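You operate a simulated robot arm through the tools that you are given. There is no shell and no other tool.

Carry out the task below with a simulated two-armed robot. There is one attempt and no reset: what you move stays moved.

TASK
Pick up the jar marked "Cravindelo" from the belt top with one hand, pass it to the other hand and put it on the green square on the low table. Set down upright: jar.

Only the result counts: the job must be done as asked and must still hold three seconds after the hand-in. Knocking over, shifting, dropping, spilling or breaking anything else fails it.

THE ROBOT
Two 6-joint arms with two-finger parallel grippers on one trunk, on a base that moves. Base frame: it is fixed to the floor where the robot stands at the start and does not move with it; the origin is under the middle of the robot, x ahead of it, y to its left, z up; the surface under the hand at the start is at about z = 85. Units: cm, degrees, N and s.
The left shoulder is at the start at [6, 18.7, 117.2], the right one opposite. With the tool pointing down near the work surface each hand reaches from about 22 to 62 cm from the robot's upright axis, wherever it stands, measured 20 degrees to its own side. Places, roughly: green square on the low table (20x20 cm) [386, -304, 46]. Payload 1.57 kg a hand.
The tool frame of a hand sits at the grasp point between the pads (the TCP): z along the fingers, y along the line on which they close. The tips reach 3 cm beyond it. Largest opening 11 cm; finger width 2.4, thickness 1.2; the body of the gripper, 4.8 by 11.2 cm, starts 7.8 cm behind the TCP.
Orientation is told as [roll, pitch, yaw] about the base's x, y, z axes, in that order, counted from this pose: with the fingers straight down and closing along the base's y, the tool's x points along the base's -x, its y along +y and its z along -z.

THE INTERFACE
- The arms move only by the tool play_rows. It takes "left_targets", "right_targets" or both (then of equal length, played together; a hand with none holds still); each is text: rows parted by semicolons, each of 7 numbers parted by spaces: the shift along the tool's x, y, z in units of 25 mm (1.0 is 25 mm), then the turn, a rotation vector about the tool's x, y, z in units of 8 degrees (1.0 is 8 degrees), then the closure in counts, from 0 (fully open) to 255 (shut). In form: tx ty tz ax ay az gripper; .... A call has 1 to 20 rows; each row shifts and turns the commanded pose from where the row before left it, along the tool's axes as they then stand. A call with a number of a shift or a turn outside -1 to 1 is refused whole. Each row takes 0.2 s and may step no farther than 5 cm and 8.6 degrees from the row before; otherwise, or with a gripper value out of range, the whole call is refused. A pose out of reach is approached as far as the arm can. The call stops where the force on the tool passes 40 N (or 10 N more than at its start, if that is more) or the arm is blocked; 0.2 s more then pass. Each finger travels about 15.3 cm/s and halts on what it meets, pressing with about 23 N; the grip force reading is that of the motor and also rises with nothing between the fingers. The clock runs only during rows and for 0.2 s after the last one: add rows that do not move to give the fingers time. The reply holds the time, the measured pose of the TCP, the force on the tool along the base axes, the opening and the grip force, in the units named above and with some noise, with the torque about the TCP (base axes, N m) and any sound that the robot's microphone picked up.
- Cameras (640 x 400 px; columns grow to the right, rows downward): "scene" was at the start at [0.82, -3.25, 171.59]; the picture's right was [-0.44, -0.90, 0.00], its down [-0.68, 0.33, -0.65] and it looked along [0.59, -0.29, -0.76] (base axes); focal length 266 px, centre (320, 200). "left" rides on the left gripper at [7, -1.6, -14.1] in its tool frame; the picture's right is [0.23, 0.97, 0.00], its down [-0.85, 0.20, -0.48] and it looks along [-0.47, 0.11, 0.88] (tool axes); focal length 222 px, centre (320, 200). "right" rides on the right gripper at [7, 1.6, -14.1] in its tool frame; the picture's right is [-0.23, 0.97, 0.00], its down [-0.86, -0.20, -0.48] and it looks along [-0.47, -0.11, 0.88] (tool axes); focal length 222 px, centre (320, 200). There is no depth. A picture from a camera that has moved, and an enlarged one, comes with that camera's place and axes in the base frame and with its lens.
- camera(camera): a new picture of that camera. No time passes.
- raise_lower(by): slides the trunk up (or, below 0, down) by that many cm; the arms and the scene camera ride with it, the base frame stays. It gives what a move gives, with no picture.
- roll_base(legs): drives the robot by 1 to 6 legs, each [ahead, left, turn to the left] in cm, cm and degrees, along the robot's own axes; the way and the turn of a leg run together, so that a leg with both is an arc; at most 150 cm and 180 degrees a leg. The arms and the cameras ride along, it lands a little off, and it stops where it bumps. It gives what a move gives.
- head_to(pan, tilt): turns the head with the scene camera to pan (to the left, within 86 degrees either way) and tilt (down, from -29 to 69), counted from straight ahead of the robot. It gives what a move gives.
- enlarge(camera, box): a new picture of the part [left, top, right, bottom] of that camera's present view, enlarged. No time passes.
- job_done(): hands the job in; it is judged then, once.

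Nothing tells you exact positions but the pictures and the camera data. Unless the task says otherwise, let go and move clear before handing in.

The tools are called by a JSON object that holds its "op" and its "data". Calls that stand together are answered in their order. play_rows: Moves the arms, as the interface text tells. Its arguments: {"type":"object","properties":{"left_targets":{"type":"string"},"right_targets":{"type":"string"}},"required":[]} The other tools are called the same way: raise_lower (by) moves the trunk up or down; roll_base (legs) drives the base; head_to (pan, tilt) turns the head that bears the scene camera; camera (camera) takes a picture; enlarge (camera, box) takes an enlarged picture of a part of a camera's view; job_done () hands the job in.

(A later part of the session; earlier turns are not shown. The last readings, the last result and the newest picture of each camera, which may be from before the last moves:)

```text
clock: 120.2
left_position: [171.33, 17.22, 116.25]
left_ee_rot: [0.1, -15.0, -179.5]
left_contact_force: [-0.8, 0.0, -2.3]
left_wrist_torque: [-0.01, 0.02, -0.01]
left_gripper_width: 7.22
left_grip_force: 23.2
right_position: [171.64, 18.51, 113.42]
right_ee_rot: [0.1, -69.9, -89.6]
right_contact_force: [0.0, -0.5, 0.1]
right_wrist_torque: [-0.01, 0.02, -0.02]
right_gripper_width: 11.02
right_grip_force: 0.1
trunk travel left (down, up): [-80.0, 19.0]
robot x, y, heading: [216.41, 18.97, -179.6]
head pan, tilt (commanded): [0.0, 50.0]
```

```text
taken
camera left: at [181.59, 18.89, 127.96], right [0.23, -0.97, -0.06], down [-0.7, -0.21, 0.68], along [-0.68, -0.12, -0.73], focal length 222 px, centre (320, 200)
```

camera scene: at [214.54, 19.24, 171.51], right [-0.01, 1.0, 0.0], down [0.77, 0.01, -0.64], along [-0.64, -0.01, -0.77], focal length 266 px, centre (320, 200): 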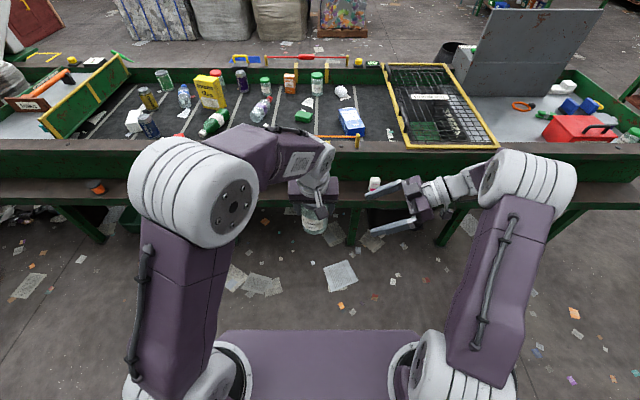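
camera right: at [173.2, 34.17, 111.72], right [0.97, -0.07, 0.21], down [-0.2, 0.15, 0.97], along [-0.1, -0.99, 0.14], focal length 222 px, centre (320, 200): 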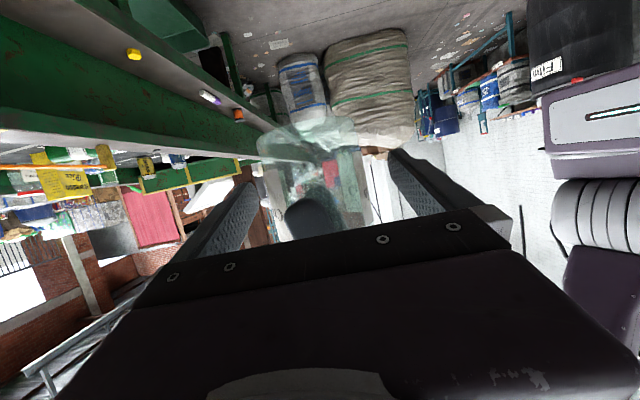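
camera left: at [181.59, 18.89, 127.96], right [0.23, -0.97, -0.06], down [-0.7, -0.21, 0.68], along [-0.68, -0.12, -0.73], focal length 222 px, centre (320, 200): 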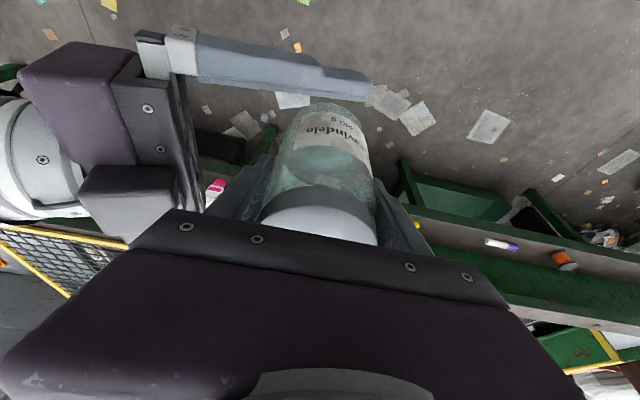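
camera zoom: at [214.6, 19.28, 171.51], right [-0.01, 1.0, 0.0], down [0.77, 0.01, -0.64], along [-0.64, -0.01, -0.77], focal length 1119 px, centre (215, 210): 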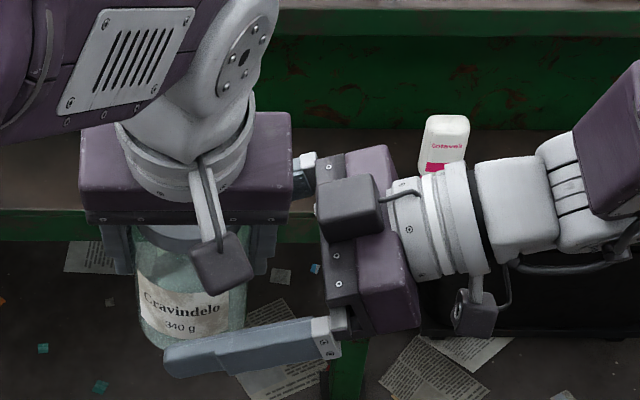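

Both hands are well placed, the right fingers spanning the jar's lower body fore and aft with clearance from the left hand. I'll close the right hand while the left keeps holding.

{"op": "play_rows", "data": {"left_targets": "0 0 0 0 0 0 230; 0 0 0 0 0 0 230; 0 0 0 0 0 0 230; 0 0 0 0 0 0 230; 0 0 0 0 0 0 230; 0 0 0 0 0 0 230", "right_targets": "0 0 0 0 0 0 50; 0 0 0 0 0 0 80; 0 0 0 0 0 0 110; 0 0 0 0 0 0 200; 0 0 0 0 0 0 230; 0 0 0 0 0 0 230"}}

{"op": "enlarge", "data": {"camera": "scene", "box": [270, 150, 420, 245]}}

{"op": "camera", "data": {"camera": "left"}}

```text
clock: 121.6
left_position: [171.41, 17.19, 116.22]
left_ee_rot: [0.1, -14.9, -179.5]
left_contact_force: [4.2, -1.5, -2.3]
left_wrist_torque: [-0.05, 0.01, 0.05]
left_gripper_width: 7.14
left_grip_force: 23.1
right_position: [171.57, 18.45, 113.55]
right_ee_rot: [0.1, -70.0, -89.6]
right_contact_force: [-2.9, 1.8, 0.0]
right_wrist_torque: [-0.03, -0.11, -0.1]
right_gripper_width: 7.13
right_grip_force: 22.7
trunk travel left (down, up): [-80.0, 19.0]
robot x, y, heading: [216.34, 18.74, -179.5]
head pan, tilt (commanded): [0.0, 50.0]
```

```text
4.21 times, centred on (345, 198) of scene
camera zoom: at [214.58, 19.28, 171.51], right [-0.01, 1.0, 0.0], down [0.77, 0.01, -0.64], along [-0.64, -0.01, -0.77], focal length 1119 px, centre (215, 210)
```

zoom: 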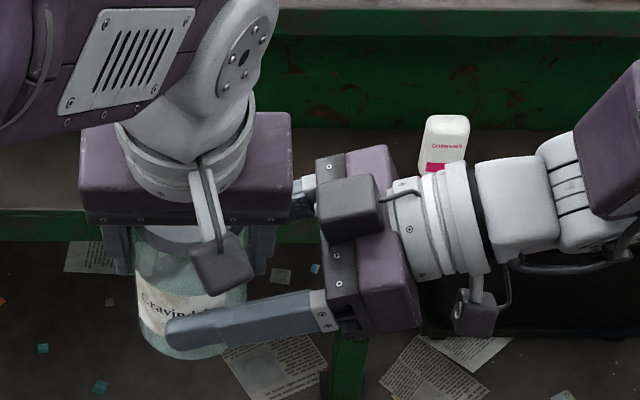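

```text
taken
camera left: at [181.58, 18.88, 127.94], right [0.23, -0.97, -0.06], down [-0.7, -0.21, 0.68], along [-0.68, -0.12, -0.73], focal length 222 px, centre (320, 200)
```

left: 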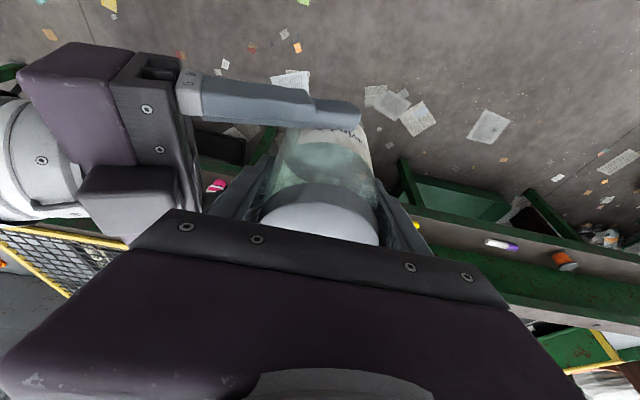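

The right hand now holds the jar too (7.13 cm, 22.7 N). I'll open the left hand partly and wait, checking that the jar stays in the right hand.

{"op": "play_rows", "data": {"left_targets": "0 0 0 0 0 0 70; 0 0 0 0 0 0 50; 0 0 0 0 0 0 35; 0 0 0 0 0 0 35; 0 0 0 0 0 0 35", "right_targets": "0 0 0 0 0 0 230; 0 0 0 0 0 0 230; 0 0 0 0 0 0 230; 0 0 0 0 0 0 230; 0 0 0 0 0 0 230"}}

{"op": "camera", "data": {"camera": "left"}}

{"op": "camera", "data": {"camera": "right"}}

```text
clock: 122.8
left_position: [171.39, 17.24, 116.29]
left_ee_rot: [0.0, -15.0, -179.4]
left_contact_force: [0.1, -0.1, 1.0]
left_wrist_torque: [0.03, 0.01, 0.03]
left_gripper_width: 9.51
left_grip_force: 0.0
right_position: [171.69, 18.52, 113.53]
right_ee_rot: [0.2, -70.0, -89.5]
right_contact_force: [0.5, -0.3, 0.0]
right_wrist_torque: [0.03, -0.02, 0.01]
right_gripper_width: 7.11
right_grip_force: 23.2
trunk travel left (down, up): [-80.0, 19.0]
robot x, y, heading: [216.31, 19.18, -179.2]
head pan, tilt (commanded): [0.0, 50.0]
```

```text
taken
camera left: at [181.57, 18.89, 127.95], right [0.23, -0.97, -0.06], down [-0.7, -0.21, 0.68], along [-0.68, -0.12, -0.73], focal length 222 px, centre (320, 200)
```

left: 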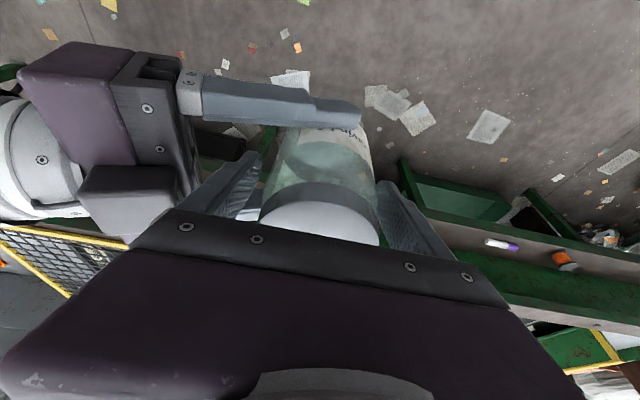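

```text
taken
camera right: at [173.19, 34.19, 111.72], right [0.97, -0.07, 0.21], down [-0.2, 0.15, 0.97], along [-0.1, -0.99, 0.14], focal length 222 px, centre (320, 200)
```

right: 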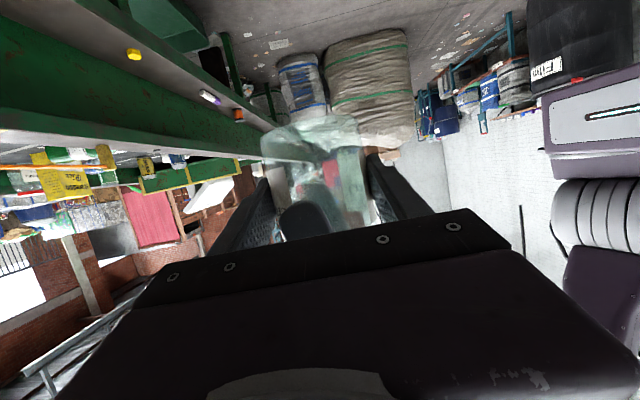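

The jar stays in the right hand. I'll lift the left hand straight up off it.

{"op": "play_rows", "data": {"left_targets": "-0.13 0 -0.483 0 0 0 35; -0.2588 0 -0.9659 0 0 0 35; -0.2588 0 -0.9659 0 0 0 35; -0.2588 0 -0.9659 0 0 0 35; -0.2588 0 -0.9659 0 0 0 35; -0.2588 0 -0.9659 0 0 0 35; -0.2588 0 -0.9659 0 0 0 35; 0 0 0 0 0 0 35"}}

{"op": "camera", "data": {"camera": "scene"}}

{"op": "camera", "data": {"camera": "left"}}

{"op": "camera", "data": {"camera": "right"}}

```text
clock: 124.6
left_position: [171.32, 17.35, 132.62]
left_ee_rot: [0.1, -15.0, -179.5]
left_contact_force: [-0.3, -0.1, 0.5]
left_wrist_torque: [0.03, -0.02, -0.01]
left_gripper_width: 9.49
left_grip_force: 0.1
right_position: [171.6, 18.51, 113.51]
right_ee_rot: [0.2, -70.0, -89.6]
right_contact_force: [-0.7, 0.0, 0.3]
right_wrist_torque: [0.0, 0.0, -0.03]
right_gripper_width: 7.1
right_grip_force: 22.6
trunk travel left (down, up): [-80.0, 19.0]
robot x, y, heading: [216.33, 19.0, -179.3]
head pan, tilt (commanded): [0.0, 50.0]
```

```text
taken
camera scene: at [214.57, 19.28, 171.51], right [-0.01, 1.0, 0.0], down [0.77, 0.01, -0.64], along [-0.64, -0.01, -0.77], focal length 266 px, centre (320, 200)
```

scene: 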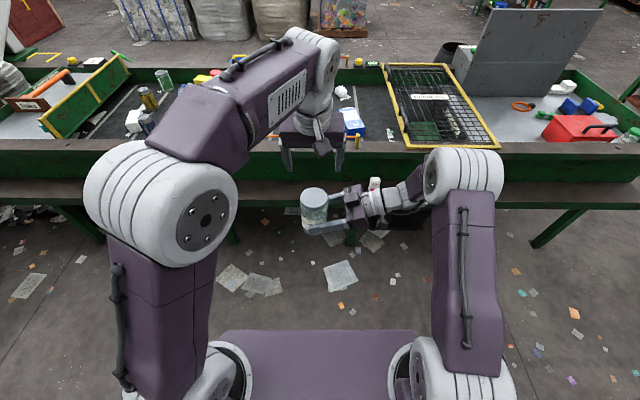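

```text
taken
camera left: at [181.64, 18.99, 144.24], right [0.23, -0.97, -0.06], down [-0.7, -0.21, 0.68], along [-0.68, -0.12, -0.73], focal length 222 px, centre (320, 200)
```

left: 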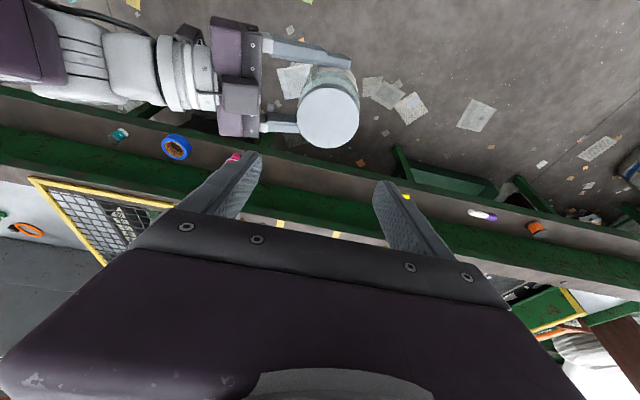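

```text
taken
camera right: at [173.18, 34.19, 111.72], right [0.97, -0.07, 0.21], down [-0.2, 0.15, 0.97], along [-0.1, -0.99, 0.14], focal length 222 px, centre (320, 200)
```

right: 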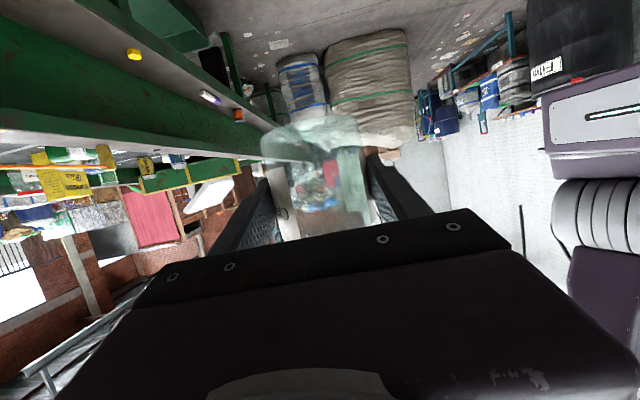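

The handover is complete: the right hand holds the jar upright and the left is free above it. I'll move the left hand aside and start turning the right hand to point forward, keeping the jar vertical.

{"op": "play_rows", "data": {"left_targets": "0.386 0.9 -0.104 0 0 0 35; 0.386 0.9 -0.104 0 0 0 0; 0.386 0.9 -0.104 0 0 0 0; 0.386 0.9 -0.104 0 0 0 0; 0.386 0.9 -0.104 0 0 0 0; 0.386 0.9 -0.104 0 0 0 0; 0.386 0.9 -0.104 0 0 0 0; 0.386 0.9 -0.104 0 0 0 0; 0 0 0 0 0 0 0"}}

{"op": "play_rows", "data": {"right_targets": "0 0 0 0.881 0 0.3206 230; 0 0 0 0.881 0 0.3206 230; 0 0 0 0.881 0 0.3206 230; 0 0 0 0.881 0 0.3206 230; 0 0 0 0.881 0 0.3206 230; 0 0 0 0.881 0 0.3206 230; 0 0 0 0 0 0 230"}}

{"op": "camera", "data": {"camera": "scene"}}

```text
clock: 126.6
left_position: [179.41, -0.67, 132.51]
left_ee_rot: [0.1, -15.0, -179.5]
left_contact_force: [-0.4, -0.3, 0.5]
left_wrist_torque: [0.01, -0.01, -0.02]
left_gripper_width: 11.0
left_grip_force: 0.1
right_position: [171.56, 18.52, 113.57]
right_ee_rot: [0.2, -70.0, -89.6]
right_contact_force: [0.1, 0.1, 0.4]
right_wrist_torque: [0.07, -0.03, 0.0]
right_gripper_width: 7.13
right_grip_force: 23.5
trunk travel left (down, up): [-80.0, 19.0]
robot x, y, heading: [216.39, 18.77, -179.7]
head pan, tilt (commanded): [0.0, 50.0]
```

```text
clock: 128.2
left_position: [179.43, -0.67, 132.5]
left_ee_rot: [0.1, -14.9, -179.5]
left_contact_force: [0.1, 0.5, 0.3]
left_wrist_torque: [0.01, 0.01, 0.01]
left_gripper_width: 11.0
left_grip_force: 0.1
right_position: [168.52, 18.66, 116.81]
right_ee_rot: [1.2, -69.6, -135.5]
right_contact_force: [-0.3, 0.7, -2.1]
right_wrist_torque: [0.05, -0.02, -0.03]
right_gripper_width: 7.12
right_grip_force: 23.2
right hand out of reach, approached as far as the arm can: row 4, 5, 6
trunk travel left (down, up): [-80.0, 19.0]
robot x, y, heading: [216.87, 19.37, -179.5]
head pan, tilt (commanded): [0.0, 50.0]
```

```text
taken
camera scene: at [214.56, 19.31, 171.51], right [-0.01, 1.0, 0.0], down [0.77, 0.01, -0.64], along [-0.64, -0.01, -0.77], focal length 266 px, centre (320, 200)
```

scene: 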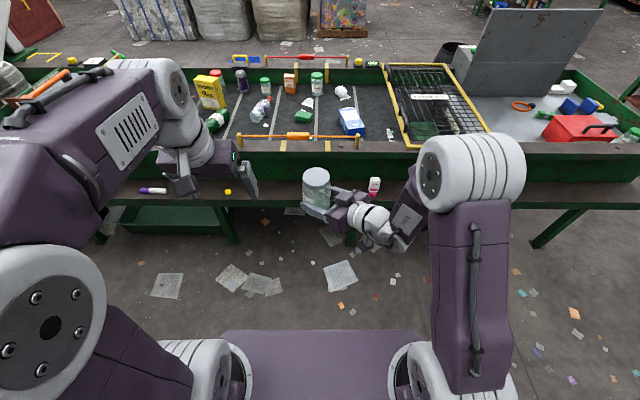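

The right arm became too folded for the last rows, so the hand needs to be further from the body. I'll move it forward and to the right before finishing the turn.

{"op": "play_rows", "data": {"right_targets": "-0.055 -0.808 0.152 0 0 0 230; -0.055 -0.808 0.152 0 0 0 230; -0.055 -0.808 0.152 0 0 0 230; -0.055 -0.808 0.152 0 0 0 230; -0.055 -0.808 0.152 0 0 0 230; -0.055 -0.808 0.152 0 0 0 230; -0.055 -0.808 0.152 0 0 0 230; 0 0 0 0 0 0 230"}}

{"op": "camera", "data": {"camera": "scene"}}

```text
clock: 130.0
left_position: [179.44, -0.73, 132.57]
left_ee_rot: [0.0, -15.0, -179.3]
left_contact_force: [-0.3, 0.3, 0.0]
left_wrist_torque: [0.02, 0.03, -0.02]
left_gripper_width: 11.01
left_grip_force: 0.0
right_position: [156.56, 26.58, 116.74]
right_ee_rot: [0.0, -70.0, -134.4]
right_contact_force: [-0.3, -0.2, -2.0]
right_wrist_torque: [0.05, -0.02, -0.01]
right_gripper_width: 7.1
right_grip_force: 22.9
trunk travel left (down, up): [-80.0, 19.0]
robot x, y, heading: [216.53, 19.21, -179.5]
head pan, tilt (commanded): [0.0, 50.0]
```

```text
taken
camera scene: at [214.6, 19.26, 171.51], right [-0.01, 1.0, 0.0], down [0.77, 0.01, -0.64], along [-0.64, -0.01, -0.77], focal length 266 px, centre (320, 200)
```

scene: 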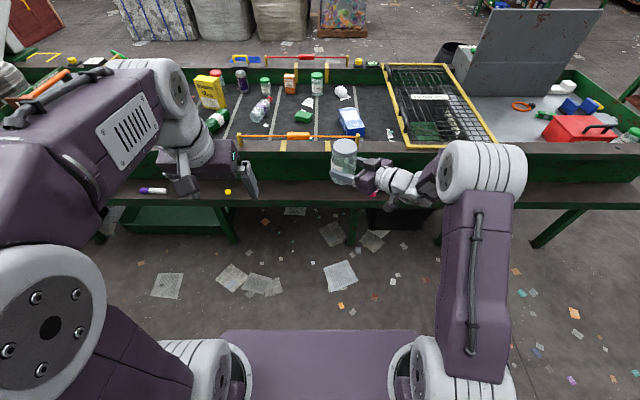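

Good, that posture is within reach. I'll finish the remaining 45° so the right hand points straight ahead.

{"op": "play_rows", "data": {"right_targets": "0 0 0 0.881 0 0.3206 230; 0 0 0 0.881 0 0.3206 230; 0 0 0 0.881 0 0.3206 230; 0 0 0 0.881 0 0.3206 230; 0 0 0 0.881 0 0.3206 230; 0 0 0 0.881 0 0.3206 230; 0 0 0 0 0 0 230"}}

{"op": "camera", "data": {"camera": "scene"}}

{"op": "camera", "data": {"camera": "right"}}

```text
clock: 131.6
left_position: [179.49, -0.7, 132.52]
left_ee_rot: [0.1, -15.0, -179.5]
left_contact_force: [-0.1, -0.3, 0.6]
left_wrist_torque: [-0.01, 0.03, 0.01]
left_gripper_width: 11.0
left_grip_force: 0.0
right_position: [155.72, 28.9, 117.4]
right_ee_rot: [2.5, -69.7, -165.9]
right_contact_force: [0.1, -0.9, -1.7]
right_wrist_torque: [-0.01, -0.03, -0.02]
right_gripper_width: 7.08
right_grip_force: 23.3
right hand out of reach, approached as far as the arm can: row 4, 5, 6
trunk travel left (down, up): [-80.0, 19.0]
robot x, y, heading: [216.56, 19.35, -179.4]
head pan, tilt (commanded): [0.0, 50.0]
```

```text
taken
camera scene: at [214.58, 19.3, 171.51], right [-0.01, 1.0, 0.0], down [0.77, 0.01, -0.64], along [-0.64, -0.01, -0.77], focal length 266 px, centre (320, 200)
```

scene: 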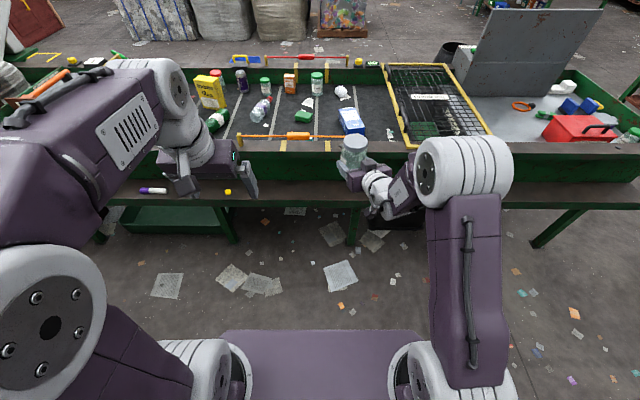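

```text
taken
camera right: at [171.2, 31.68, 115.79], right [0.2, -0.95, 0.23], down [0.08, 0.25, 0.96], along [-0.98, -0.17, 0.13], focal length 222 px, centre (320, 200)
```

right: 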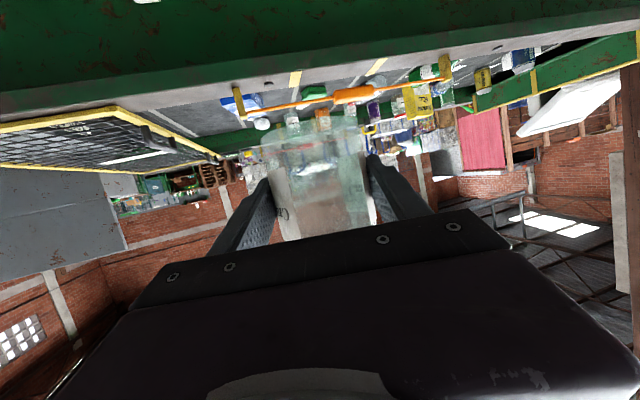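

The jar is secure in the right hand, held upright within about 2° and pointing nearly ahead. I'll turn the robot around to face the wall (heading 0), keeping the arms high.

{"op": "roll_base", "data": {"legs": [[0, 0, 179.4]]}}

{"op": "head_to", "data": {"pan": -50, "tilt": 25}}

{"op": "camera", "data": {"camera": "scene"}}

{"op": "camera", "data": {"camera": "right"}}

```text
clock: 139.3
left_position: [253.86, 38.17, 132.58]
left_ee_rot: [0.0, -15.0, -0.5]
left_contact_force: [0.1, -0.2, -0.7]
left_wrist_torque: [0.02, -0.02, 0.01]
left_gripper_width: 11.02
left_grip_force: 0.1
right_position: [277.24, 8.23, 117.47]
right_ee_rot: [2.4, -69.7, 13.0]
right_contact_force: [-0.3, 0.1, -2.3]
right_wrist_torque: [0.02, 0.06, 0.0]
right_gripper_width: 7.08
right_grip_force: 23.1
trunk travel left (down, up): [-80.0, 19.0]
robot x, y, heading: [216.41, 18.68, -0.4]
head pan, tilt (commanded): [0.0, 50.0]
```

```text
clock: 140.5
left_position: [253.82, 38.07, 132.52]
left_ee_rot: [0.0, -15.0, -0.5]
left_contact_force: [-0.3, 0.7, -0.6]
left_wrist_torque: [-0.01, 0.01, 0.01]
left_gripper_width: 11.02
left_grip_force: 0.1
right_position: [277.17, 8.31, 117.39]
right_ee_rot: [2.5, -69.6, 13.0]
right_contact_force: [-0.5, -0.4, -1.1]
right_wrist_torque: [-0.04, 0.02, 0.02]
right_gripper_width: 7.09
right_grip_force: 23.0
trunk travel left (down, up): [-80.0, 19.0]
robot x, y, heading: [216.25, 19.18, -0.8]
head pan, tilt (commanded): [-50.0, 25.0]
```

```text
taken
camera scene: at [216.24, 12.24, 175.25], right [-0.77, -0.64, 0.0], down [-0.27, 0.33, -0.91], along [0.58, -0.7, -0.42], focal length 266 px, centre (320, 200)
```

scene: 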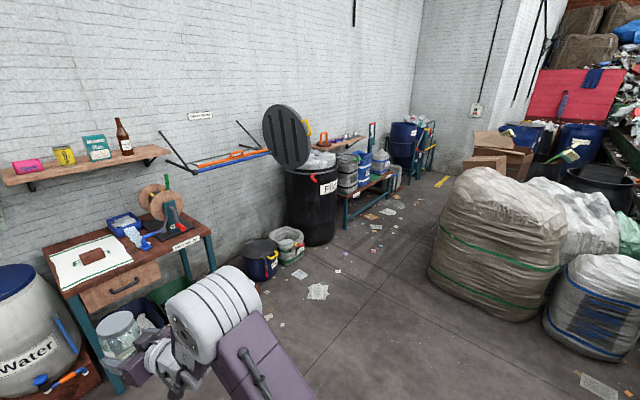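

```text
taken
camera right: at [261.68, 5.7, 115.78], right [-0.18, 0.96, 0.23], down [-0.09, -0.25, 0.96], along [0.98, 0.15, 0.13], focal length 222 px, centre (320, 200)
```

right: 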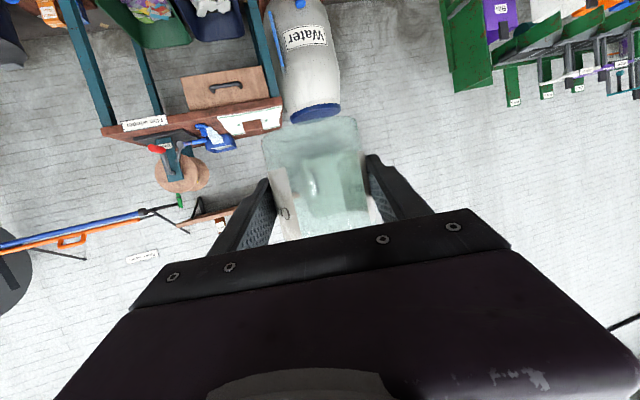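

The route to the bench is clear: desk, buckets and the Film bin along the wall on the left, and the big bag on the right (up to x≈280). I'll zoom in on the bench to plan the approach.

{"op": "enlarge", "data": {"camera": "scene", "box": [280, 110, 460, 230]}}

```text
3.33 times, centred on (370, 170) of scene
camera zoom: at [216.24, 12.24, 175.25], right [-0.77, -0.64, 0.0], down [-0.27, 0.33, -0.91], along [0.58, -0.7, -0.42], focal length 886 px, centre (153, 300)
```

zoom: 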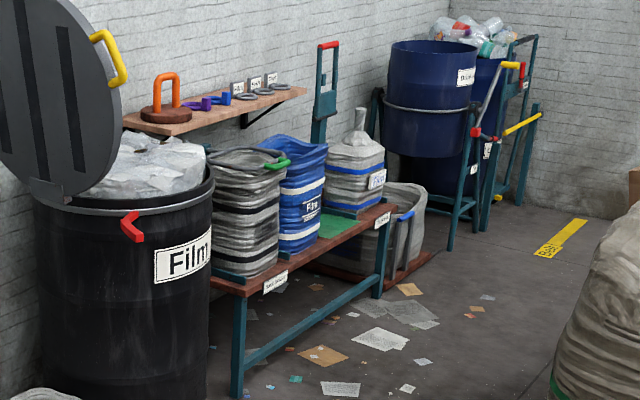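

The bench layout is clear: the free green square lies between the blue bale (edge y≈-292) and the white sack (edge y≈-320), with the front edge at x≈374. While still in open space I'll lower the right hand and straighten it to point exactly ahead.

{"op": "play_rows", "data": {"right_targets": "0.94 -0.3 0.342 0 0 0 230; 0.94 -0.3 0.342 0 0 0 230; 0.94 -0.3 0.342 0 0 0 230; 0.94 -0.3 0.342 0 0 0 230; 0.94 -0.3 0.342 0 0 0 230; 0.94 -0.3 0.342 0 0 0 230; 0.94 -0.3 0.342 0 0 0 230; 0.94 -0.3 0.342 0 0 0 230; 0.94 0 0.342 0.458 0 0.1667 230; 0.94 0 0.342 0.458 0 0.1667 230; 0.94 0 0.342 0.458 0 0.1667 230; 0.94 0 0.342 0.458 0 0.1667 230; 0 0 0 0 0 0 230"}}

{"op": "camera", "data": {"camera": "right"}}

{"op": "head_to", "data": {"pan": 0, "tilt": 50}}

{"op": "camera", "data": {"camera": "scene"}}

```text
clock: 143.3
left_position: [253.91, 38.37, 132.46]
left_ee_rot: [0.0, -15.0, -0.5]
left_contact_force: [0.0, -0.6, -0.9]
left_wrist_torque: [-0.01, 0.04, 0.01]
left_gripper_width: 11.0
left_grip_force: 0.2
right_position: [284.76, -6.31, 88.28]
right_ee_rot: [2.1, -69.3, -0.3]
right_contact_force: [0.8, 0.3, -1.1]
right_wrist_torque: [0.05, 0.0, -0.01]
right_gripper_width: 7.12
right_grip_force: 22.9
right hand out of reach, approached as far as the arm can: row 2, 3, 4, 5, 6, 9, 10, 11, 12
trunk travel left (down, up): [-80.0, 19.0]
robot x, y, heading: [216.46, 19.44, -0.6]
head pan, tilt (commanded): [-50.0, 25.0]
```

```text
taken
camera right: at [269.11, -5.05, 86.56], right [0.05, 0.97, 0.23], down [-0.14, -0.22, 0.97], along [0.99, -0.08, 0.12], focal length 222 px, centre (320, 200)
```

right: 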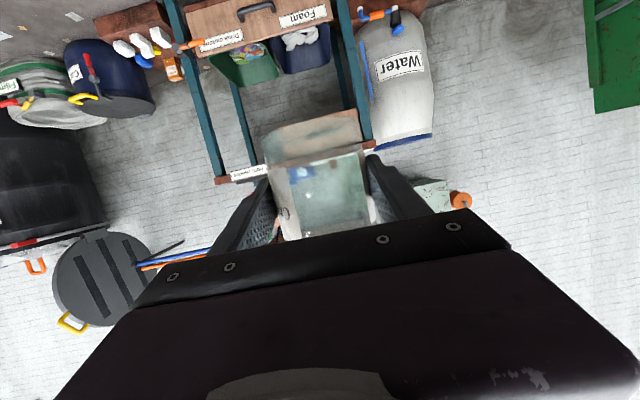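

```text
clock: 144.4
left_position: [253.78, 38.24, 132.6]
left_ee_rot: [0.1, -15.0, -0.5]
left_contact_force: [-0.2, 0.6, 0.3]
left_wrist_torque: [-0.02, 0.03, -0.03]
left_gripper_width: 10.99
left_grip_force: 0.1
right_position: [284.83, -6.27, 88.2]
right_ee_rot: [2.2, -69.4, -0.4]
right_contact_force: [0.2, 0.6, -2.3]
right_wrist_torque: [0.02, 0.01, 0.01]
right_gripper_width: 7.11
right_grip_force: 22.7
trunk travel left (down, up): [-80.0, 19.0]
robot x, y, heading: [216.94, 19.18, -0.6]
head pan, tilt (commanded): [0.0, 50.0]
```

```text
taken
camera scene: at [218.09, 19.26, 171.51], right [-0.01, -1.0, 0.0], down [-0.77, 0.01, -0.64], along [0.64, -0.01, -0.77], focal length 266 px, centre (320, 200)
```

scene: 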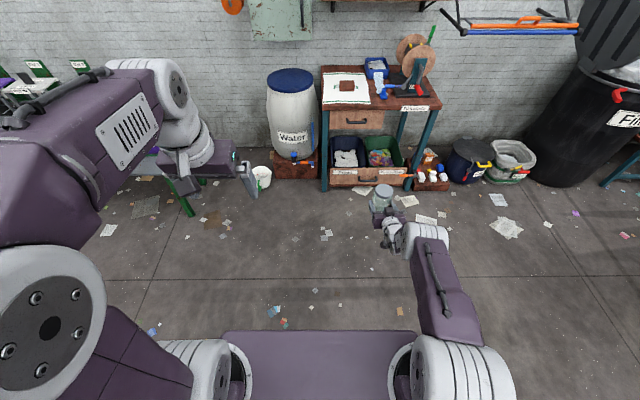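

The arm has settled in a good posture: hand pointing ahead, jar upright within 1°, about 68 cm ahead of the axis. I'll raise the trunk for clearance and drive part of the way along the corridor, then look again.

{"op": "raise_lower", "data": {"by": 18}}

{"op": "roll_base", "data": {"legs": [[60, 0, 0.6], [0, -140, 0]]}}

{"op": "head_to", "data": {"pan": -50, "tilt": 30}}

{"op": "camera", "data": {"camera": "scene"}}

{"op": "camera", "data": {"camera": "right"}}

```text
clock: 146.4
left_position: [253.9, 38.28, 150.67]
left_ee_rot: [0.1, -15.0, -0.5]
left_contact_force: [0.0, -0.1, 1.6]
left_wrist_torque: [-0.01, -0.04, 0.02]
left_gripper_width: 10.99
left_grip_force: 0.1
right_position: [284.8, -6.11, 106.17]
right_ee_rot: [2.2, -69.2, -0.5]
right_contact_force: [0.3, 0.3, -2.2]
right_wrist_torque: [0.02, 0.02, -0.03]
right_gripper_width: 7.11
right_grip_force: 22.4
trunk travel left (down, up): [-98.0, 1.0]
robot x, y, heading: [216.29, 18.69, -0.4]
head pan, tilt (commanded): [0.0, 50.0]
```

```text
clock: 156.4
left_position: [314.42, -102.12, 150.63]
left_ee_rot: [0.1, -14.9, 0.4]
left_contact_force: [-0.7, -0.4, 0.5]
left_wrist_torque: [-0.03, -0.03, 0.01]
left_gripper_width: 11.0
left_grip_force: 0.0
right_position: [345.9, -145.95, 106.27]
right_ee_rot: [2.3, -69.2, 0.6]
right_contact_force: [0.1, -0.3, -2.1]
right_wrist_torque: [-0.03, 0.04, 0.0]
right_gripper_width: 7.12
right_grip_force: 22.9
trunk travel left (down, up): [-98.0, 1.0]
robot x, y, heading: [277.14, -121.49, 0.4]
head pan, tilt (commanded): [0.0, 50.0]
```

```text
clock: 157.6
left_position: [314.37, -102.08, 150.69]
left_ee_rot: [0.0, -15.0, 0.4]
left_contact_force: [-0.3, 0.5, -0.8]
left_wrist_torque: [-0.04, 0.03, 0.01]
left_gripper_width: 11.01
left_grip_force: 0.1
right_position: [345.9, -145.95, 106.24]
right_ee_rot: [2.2, -69.3, 0.5]
right_contact_force: [0.0, 0.2, -2.3]
right_wrist_torque: [-0.01, 0.04, 0.02]
right_gripper_width: 7.09
right_grip_force: 23.0
trunk travel left (down, up): [-98.0, 1.0]
robot x, y, heading: [277.11, -121.67, 0.5]
head pan, tilt (commanded): [-50.0, 30.0]
```

```text
taken
camera scene: at [277.0, -128.56, 192.46], right [-0.76, -0.65, 0.0], down [-0.32, 0.38, -0.87], along [0.56, -0.66, -0.5], focal length 266 px, centre (320, 200)
```

scene: 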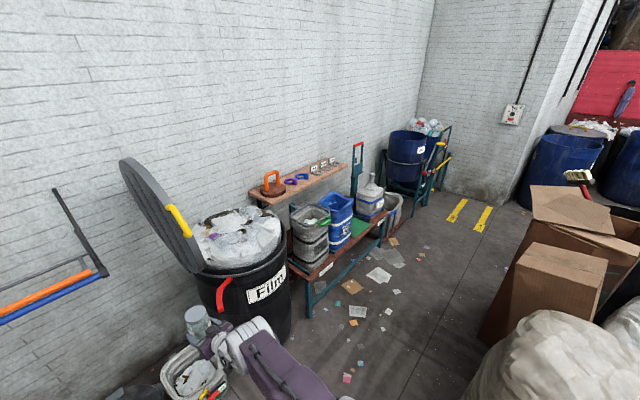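

```text
taken
camera right: at [330.24, -145.15, 104.58], right [0.04, 0.97, 0.23], down [-0.14, -0.22, 0.97], along [0.99, -0.06, 0.12], focal length 222 px, centre (320, 200)
```

right: 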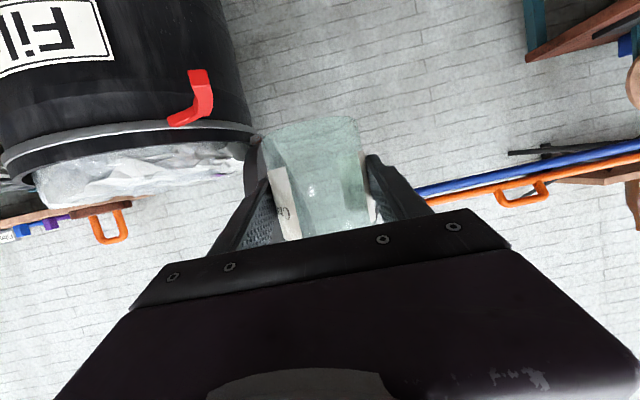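

I'm at x=277, y=-121 and the jar is still held upright. I'll zoom in on the bench and the shelf above it before going on.

{"op": "enlarge", "data": {"camera": "scene", "box": [230, 130, 420, 300]}}

{"op": "enlarge", "data": {"camera": "scene", "box": [300, 150, 400, 230]}}

```text
2.35 times, centred on (325, 215) of scene
camera zoom: at [277.0, -128.56, 192.46], right [-0.76, -0.65, 0.0], down [-0.32, 0.38, -0.87], along [0.56, -0.66, -0.5], focal length 625 px, centre (308, 165)
```

zoom: 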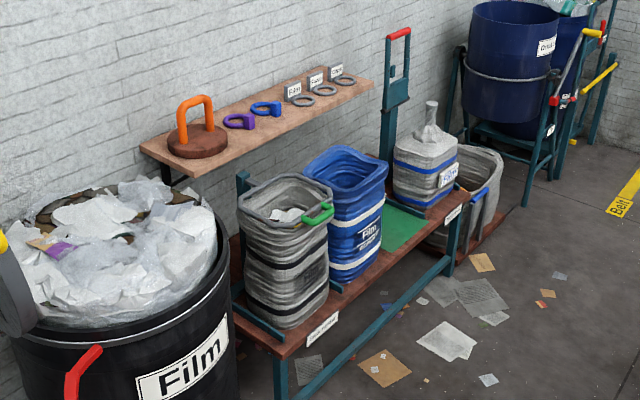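

```text
5.00 times, centred on (350, 190) of scene
camera zoom: at [277.0, -128.56, 192.46], right [-0.76, -0.65, 0.0], down [-0.32, 0.38, -0.87], along [0.56, -0.66, -0.5], focal length 1329 px, centre (170, 250)
```

zoom: 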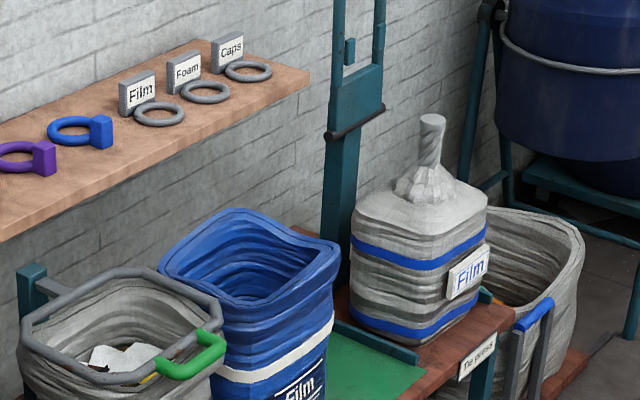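

The shelf is at z≈100 with its front at x≈402, clear of where I'll set down. The blue bin top is about z=80 and the sack neck about z=89. I'll slide along, then ease forward past the Film bin's lid, keeping the jar at z>101.

{"op": "roll_base", "data": {"legs": [[0, -42, -0.4], [28, -12, 0]]}}

{"op": "camera", "data": {"camera": "scene"}}

{"op": "camera", "data": {"camera": "right"}}

```text
clock: 161.9
left_position: [342.35, -156.0, 150.63]
left_ee_rot: [0.0, -15.3, 0.2]
left_contact_force: [-0.4, 0.4, -0.5]
left_wrist_torque: [-0.03, 0.01, -0.02]
left_gripper_width: 11.02
left_grip_force: 0.0
right_position: [373.85, -199.89, 106.34]
right_ee_rot: [2.3, -69.5, 0.4]
right_contact_force: [-0.4, -0.3, -1.4]
right_wrist_torque: [0.0, 0.08, 0.02]
right_gripper_width: 7.11
right_grip_force: 23.1
trunk travel left (down, up): [-98.0, 1.0]
robot x, y, heading: [305.71, -175.77, 0.1]
head pan, tilt (commanded): [-50.0, 30.0]
```

```text
taken
camera scene: at [304.85, -182.2, 192.46], right [-0.76, -0.65, 0.0], down [-0.32, 0.38, -0.87], along [0.56, -0.66, -0.5], focal length 266 px, centre (320, 200)
```

scene: 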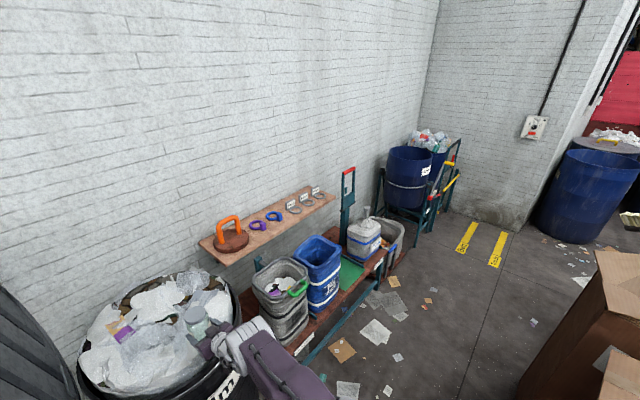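

```text
taken
camera right: at [358.22, -199.01, 104.7], right [0.04, 0.97, 0.23], down [-0.14, -0.22, 0.97], along [0.99, -0.07, 0.13], focal length 222 px, centre (320, 200)
```

right: 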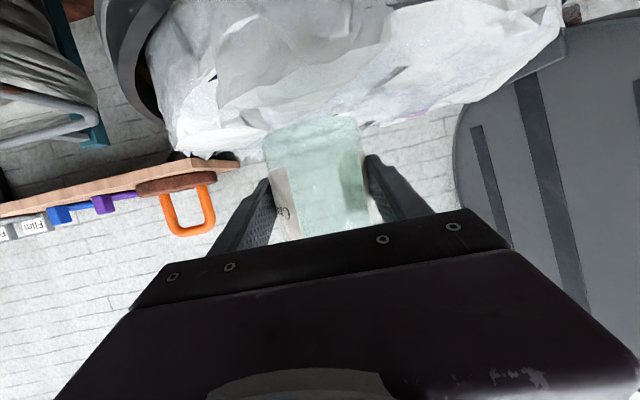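

The jar is passing above the front of the Film bin, and the plastic film below it looks fairly high. I'll check the gap beneath the jar.

{"op": "enlarge", "data": {"camera": "right", "box": [140, 60, 420, 240]}}

{"op": "enlarge", "data": {"camera": "scene", "box": [80, 250, 280, 400]}}

```text
2.22 times, centred on (280, 150) of right
camera zoom: at [358.22, -199.01, 104.7], right [0.04, 0.97, 0.23], down [-0.14, -0.22, 0.97], along [0.99, -0.07, 0.13], focal length 494 px, centre (409, 311)
```

zoom: 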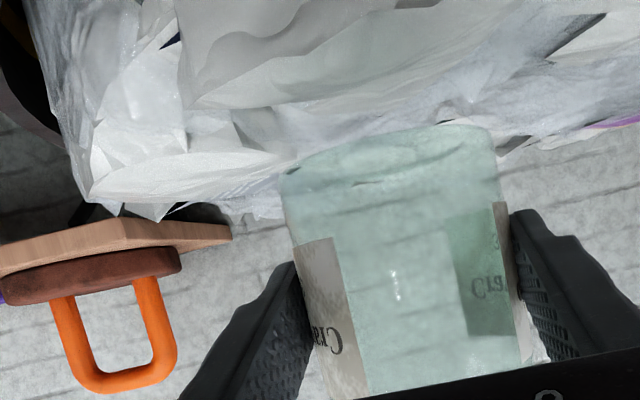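

```text
2.67 times, centred on (180, 325) of scene
camera zoom: at [304.85, -182.2, 192.46], right [-0.76, -0.65, 0.0], down [-0.32, 0.38, -0.87], along [0.56, -0.66, -0.5], focal length 709 px, centre (693, -133)
```

zoom: 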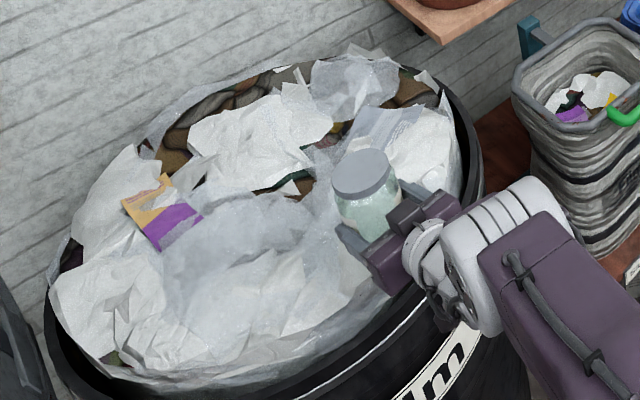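

The film heap reaches nearly the jar's underside (z≈98–100 against 101.7). I'll raise the right hand by about 7 cm before sliding on.

{"op": "play_rows", "data": {"right_targets": "-0.47 0 -0.171 0 0 0 230; -0.75 0 -0.273 0 0 0 230; -0.75 0 -0.273 0 0 0 230; -0.66 0 -0.24 0 0 0 230; 0 0 0 0 0 0 230"}}

{"op": "camera", "data": {"camera": "right"}}

```text
clock: 163.1
left_position: [342.59, -155.97, 150.6]
left_ee_rot: [0.1, -15.2, 0.1]
left_contact_force: [-0.3, 0.5, -0.2]
left_wrist_torque: [0.0, 0.04, -0.02]
left_gripper_width: 10.99
left_grip_force: 0.1
right_position: [374.4, -200.11, 113.22]
right_ee_rot: [4.0, -69.2, -1.3]
right_contact_force: [0.2, -0.3, -2.8]
right_wrist_torque: [0.02, 0.02, -0.01]
right_gripper_width: 7.11
right_grip_force: 23.5
trunk travel left (down, up): [-98.0, 1.0]
robot x, y, heading: [305.58, -175.64, 0.4]
head pan, tilt (commanded): [-50.0, 30.0]
```

```text
taken
camera right: at [358.69, -199.15, 111.69], right [0.04, 0.97, 0.24], down [-0.14, -0.23, 0.96], along [0.99, -0.07, 0.12], focal length 222 px, centre (320, 200)
```

right: 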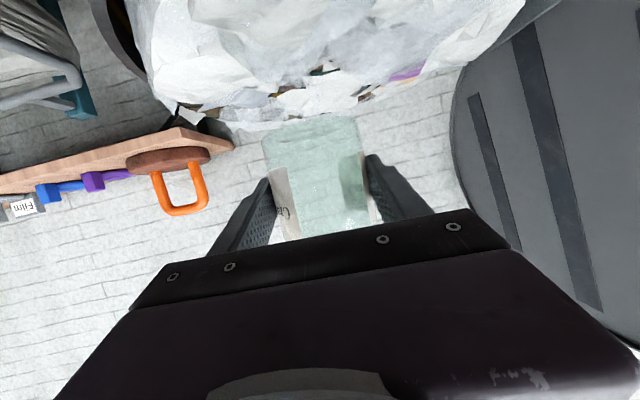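

Now the jar is well above everything. I'll slide right about 104 cm to come in front of the green square.

{"op": "roll_base", "data": {"legs": [[0, -60, 0]]}}

{"op": "camera", "data": {"camera": "scene"}}

```text
clock: 166.5
left_position: [342.95, -216.19, 150.66]
left_ee_rot: [0.0, -15.0, 0.5]
left_contact_force: [0.4, 0.5, -0.2]
left_wrist_torque: [-0.03, 0.0, 0.01]
left_gripper_width: 11.02
left_grip_force: 0.0
right_position: [374.89, -260.04, 113.27]
right_ee_rot: [3.9, -69.2, -0.8]
right_contact_force: [0.3, -0.8, -2.7]
right_wrist_torque: [-0.03, 0.05, -0.01]
right_gripper_width: 7.11
right_grip_force: 22.7
trunk travel left (down, up): [-98.0, 1.0]
robot x, y, heading: [305.86, -236.21, 0.7]
head pan, tilt (commanded): [-50.0, 30.0]
```

```text
taken
camera scene: at [305.72, -242.63, 192.47], right [-0.76, -0.65, 0.0], down [-0.33, 0.38, -0.87], along [0.56, -0.66, -0.5], focal length 266 px, centre (320, 200)
```

scene: 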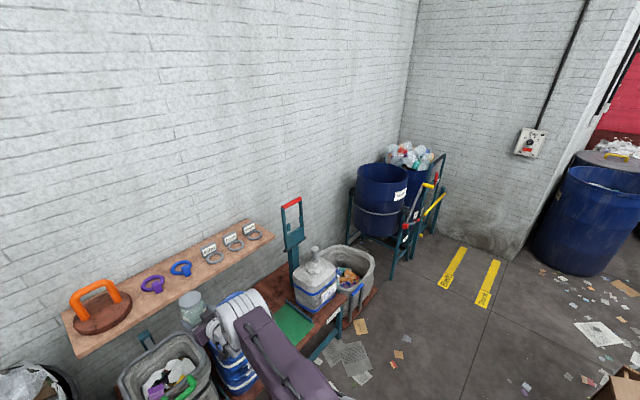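

All is clear. I'll slide the remaining 44 cm and then look down at the square.

{"op": "roll_base", "data": {"legs": [[0, -44.5, -0.4]]}}

{"op": "head_to", "data": {"pan": -20, "tilt": 52}}

{"op": "camera", "data": {"camera": "scene"}}

{"op": "camera", "data": {"camera": "right"}}

{"op": "camera", "data": {"camera": "left"}}

```text
clock: 169.2
left_position: [343.3, -260.76, 150.59]
left_ee_rot: [0.0, -15.0, -0.2]
left_contact_force: [-0.4, 0.5, -0.2]
left_wrist_torque: [0.01, 0.04, -0.03]
left_gripper_width: 10.99
left_grip_force: 0.3
right_position: [374.92, -305.17, 113.23]
right_ee_rot: [3.7, -69.2, -1.3]
right_contact_force: [0.1, 0.2, -2.1]
right_wrist_torque: [-0.05, 0.04, -0.01]
right_gripper_width: 7.13
right_grip_force: 23.0
trunk travel left (down, up): [-98.0, 1.0]
robot x, y, heading: [306.36, -280.57, -0.3]
head pan, tilt (commanded): [-50.0, 30.0]
```

```text
clock: 170.1
left_position: [343.38, -261.17, 150.6]
left_ee_rot: [0.0, -15.0, -0.1]
left_contact_force: [0.3, 0.3, 0.9]
left_wrist_torque: [-0.02, 0.03, 0.0]
left_gripper_width: 10.99
left_grip_force: 0.0
right_position: [374.94, -305.5, 113.18]
right_ee_rot: [4.1, -69.3, -1.7]
right_contact_force: [0.8, 0.0, -1.7]
right_wrist_torque: [0.02, 0.03, 0.01]
right_gripper_width: 7.11
right_grip_force: 23.2
trunk travel left (down, up): [-98.0, 1.0]
robot x, y, heading: [306.12, -280.09, -0.1]
head pan, tilt (commanded): [-20.0, 52.0]
```

```text
taken
camera scene: at [307.08, -283.02, 189.24], right [-0.34, -0.94, 0.0], down [-0.74, 0.27, -0.62], along [0.58, -0.21, -0.79], focal length 266 px, centre (320, 200)
```

scene: 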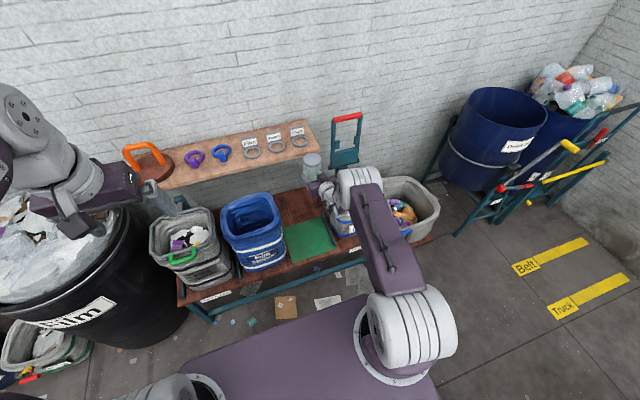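

```text
taken
camera right: at [359.25, -304.41, 111.62], right [0.04, 0.97, 0.24], down [-0.14, -0.23, 0.96], along [0.99, -0.07, 0.12], focal length 222 px, centre (320, 200)
```

right: 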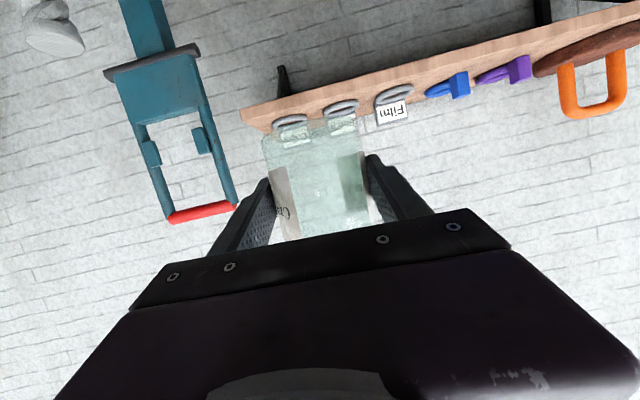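

```text
taken
camera left: at [332.83, -262.86, 162.3], right [-0.22, 0.97, -0.06], down [0.7, 0.2, 0.68], along [0.68, 0.11, -0.73], focal length 222 px, centre (320, 200)
```

left: 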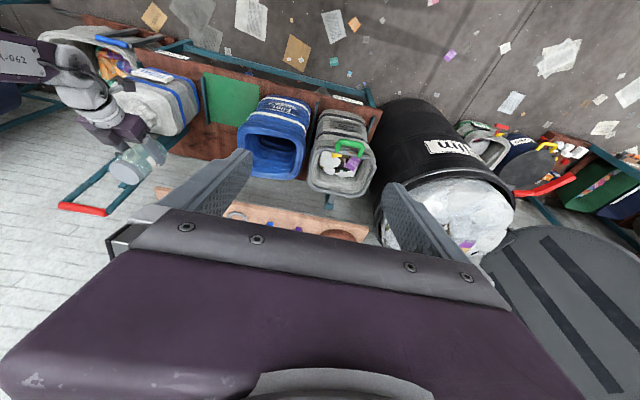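

I'm in front of the bench and the green square is in view. I'll zoom in for its corners, and check the left camera view too.

{"op": "enlarge", "data": {"camera": "scene", "box": [210, 130, 430, 290]}}

{"op": "enlarge", "data": {"camera": "left", "box": [40, 20, 320, 220]}}

```text
2.50 times, centred on (320, 210) of scene
camera zoom: at [307.08, -283.02, 189.24], right [-0.34, -0.94, 0.0], down [-0.74, 0.27, -0.62], along [0.58, -0.21, -0.79], focal length 664 px, centre (320, 175)
```

zoom: 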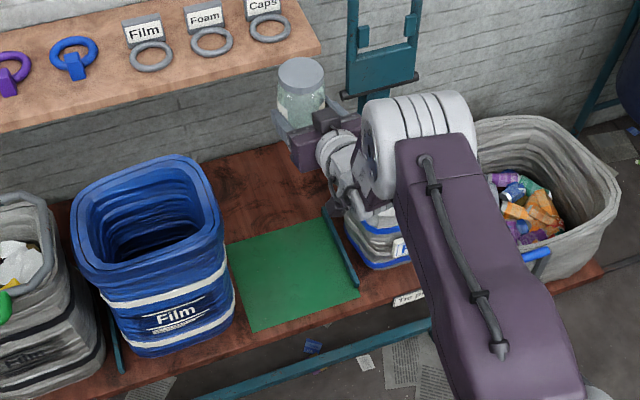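

```text
2.00 times, centred on (180, 120) of left
camera zoom: at [332.83, -262.86, 162.3], right [-0.22, 0.97, -0.06], down [0.7, 0.2, 0.68], along [0.68, 0.11, -0.73], focal length 444 px, centre (600, 360)
```

zoom: 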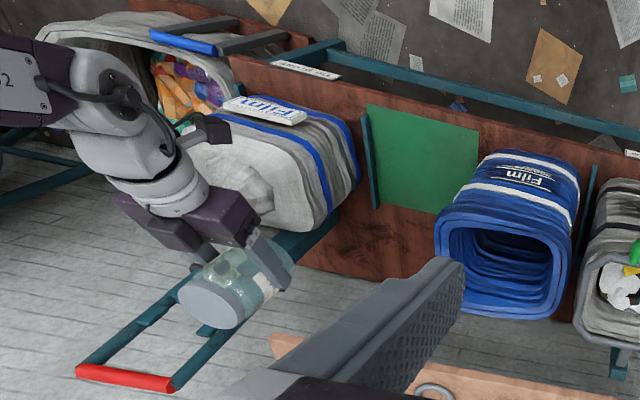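

The square measures about x 375–399, y -318 to -292, centred near [386.5, -304.5], free of objects, and the left camera confirms it. I'll correct the hand's small tilt (jar leaning about 1.5°), then move the base 8 cm forward and 2.5 cm left to put the jar above the square.

{"op": "play_rows", "data": {"right_targets": "0 0 0 0.058 -0.094 -0.160 230; 0 0 0 0 0 0 230"}}

{"op": "roll_base", "data": {"legs": [[8.2, 2.5, 0]]}}

{"op": "camera", "data": {"camera": "left"}}

{"op": "camera", "data": {"camera": "scene"}}

```text
clock: 170.7
left_position: [343.44, -261.12, 150.62]
left_ee_rot: [0.1, -15.0, -0.1]
left_contact_force: [0.4, 0.8, -0.1]
left_wrist_torque: [-0.03, 0.01, 0.03]
left_gripper_width: 11.03
left_grip_force: 0.1
right_position: [374.95, -305.43, 113.15]
right_ee_rot: [4.1, -69.2, -1.7]
right_contact_force: [-0.1, 0.0, -1.6]
right_wrist_torque: [0.03, 0.03, -0.01]
right_gripper_width: 7.13
right_grip_force: 22.4
trunk travel left (down, up): [-98.0, 1.0]
robot x, y, heading: [306.19, -280.09, -0.2]
head pan, tilt (commanded): [-20.0, 52.0]
```

```text
clock: 171.8
left_position: [350.23, -258.93, 151.05]
left_ee_rot: [0.1, -15.6, -0.1]
left_contact_force: [-0.3, -1.2, -0.1]
left_wrist_torque: [0.02, -0.09, -0.01]
left_gripper_width: 10.99
left_grip_force: 0.0
right_position: [382.21, -303.07, 113.67]
right_ee_rot: [4.5, -69.8, -2.0]
right_contact_force: [-0.5, -0.1, -1.4]
right_wrist_torque: [-0.01, 0.06, -0.01]
right_gripper_width: 7.11
right_grip_force: 22.6
trunk travel left (down, up): [-98.0, 1.0]
robot x, y, heading: [314.19, -278.05, -0.2]
head pan, tilt (commanded): [-20.0, 52.0]
```

```text
taken
camera left: at [339.65, -260.65, 162.57], right [-0.22, 0.97, -0.06], down [0.7, 0.2, 0.69], along [0.68, 0.11, -0.72], focal length 222 px, centre (320, 200)
```

left: 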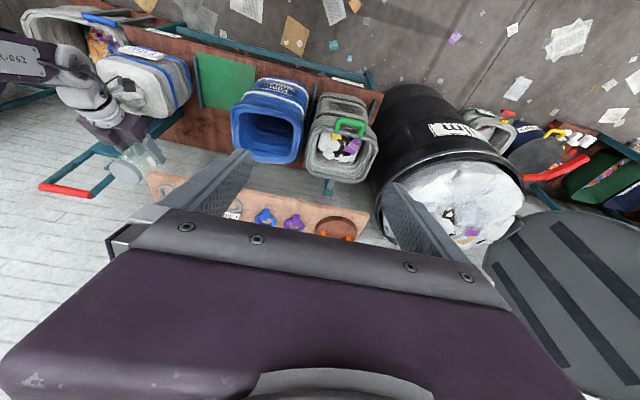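

```text
taken
camera scene: at [313.68, -280.84, 189.24], right [-0.34, -0.94, -0.01], down [-0.74, 0.27, -0.62], along [0.58, -0.21, -0.78], focal length 266 px, centre (320, 200)
```

scene: 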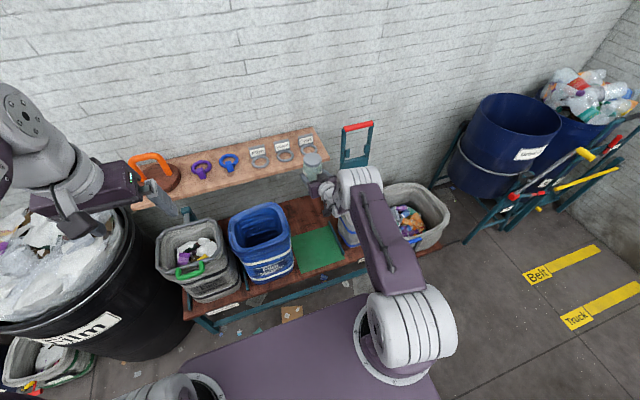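

After that short drive the whole robot seems to lean back about half a degree. I'll wait a moment and re-read to see if it is only sway.

{"op": "play_rows", "data": {"right_targets": "0 0 0 0 0 0 230; 0 0 0 0 0 0 230; 0 0 0 0 0 0 230; 0 0 0 0 0 0 230; 0 0 0 0 0 0 230"}}

{"op": "head_to", "data": {"pan": 0, "tilt": 69}}

{"op": "camera", "data": {"camera": "scene"}}

```text
clock: 173.0
left_position: [351.34, -258.63, 150.73]
left_ee_rot: [0.1, -15.2, -0.2]
left_contact_force: [0.2, 0.7, 0.2]
left_wrist_torque: [-0.02, -0.03, 0.01]
left_gripper_width: 11.0
left_grip_force: 0.1
right_position: [382.87, -302.9, 113.29]
right_ee_rot: [4.1, -69.3, -1.7]
right_contact_force: [0.1, -0.7, -2.2]
right_wrist_torque: [0.0, 0.05, 0.02]
right_gripper_width: 7.09
right_grip_force: 23.0
trunk travel left (down, up): [-98.0, 1.0]
robot x, y, heading: [314.12, -278.09, -0.2]
head pan, tilt (commanded): [-20.0, 52.0]
```

```text
clock: 173.8
left_position: [351.39, -258.81, 150.69]
left_ee_rot: [0.2, -15.1, -0.1]
left_contact_force: [-0.3, -0.4, -0.3]
left_wrist_torque: [0.05, 0.04, 0.0]
left_gripper_width: 10.98
left_grip_force: 0.1
right_position: [382.95, -302.91, 113.26]
right_ee_rot: [4.0, -69.2, -1.6]
right_contact_force: [-0.2, -0.6, -1.6]
right_wrist_torque: [-0.01, 0.04, 0.02]
right_gripper_width: 7.12
right_grip_force: 22.8
trunk travel left (down, up): [-98.0, 1.0]
robot x, y, heading: [314.02, -278.03, -0.2]
head pan, tilt (commanded): [0.0, 68.8]
```

```text
taken
camera scene: at [313.62, -277.87, 187.32], right [0.0, -1.0, 0.0], down [-0.93, 0.0, -0.36], along [0.36, 0.0, -0.93], focal length 266 px, centre (320, 200)
```

scene: 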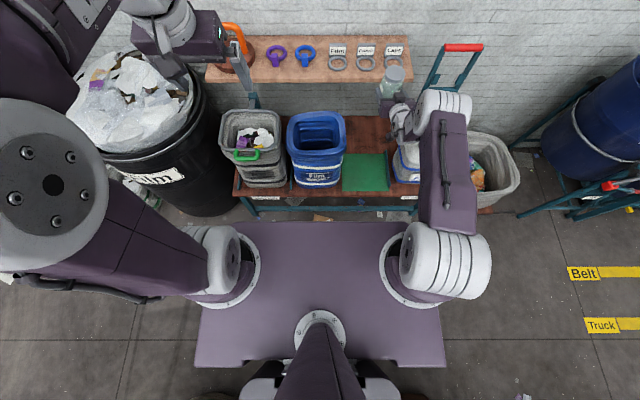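

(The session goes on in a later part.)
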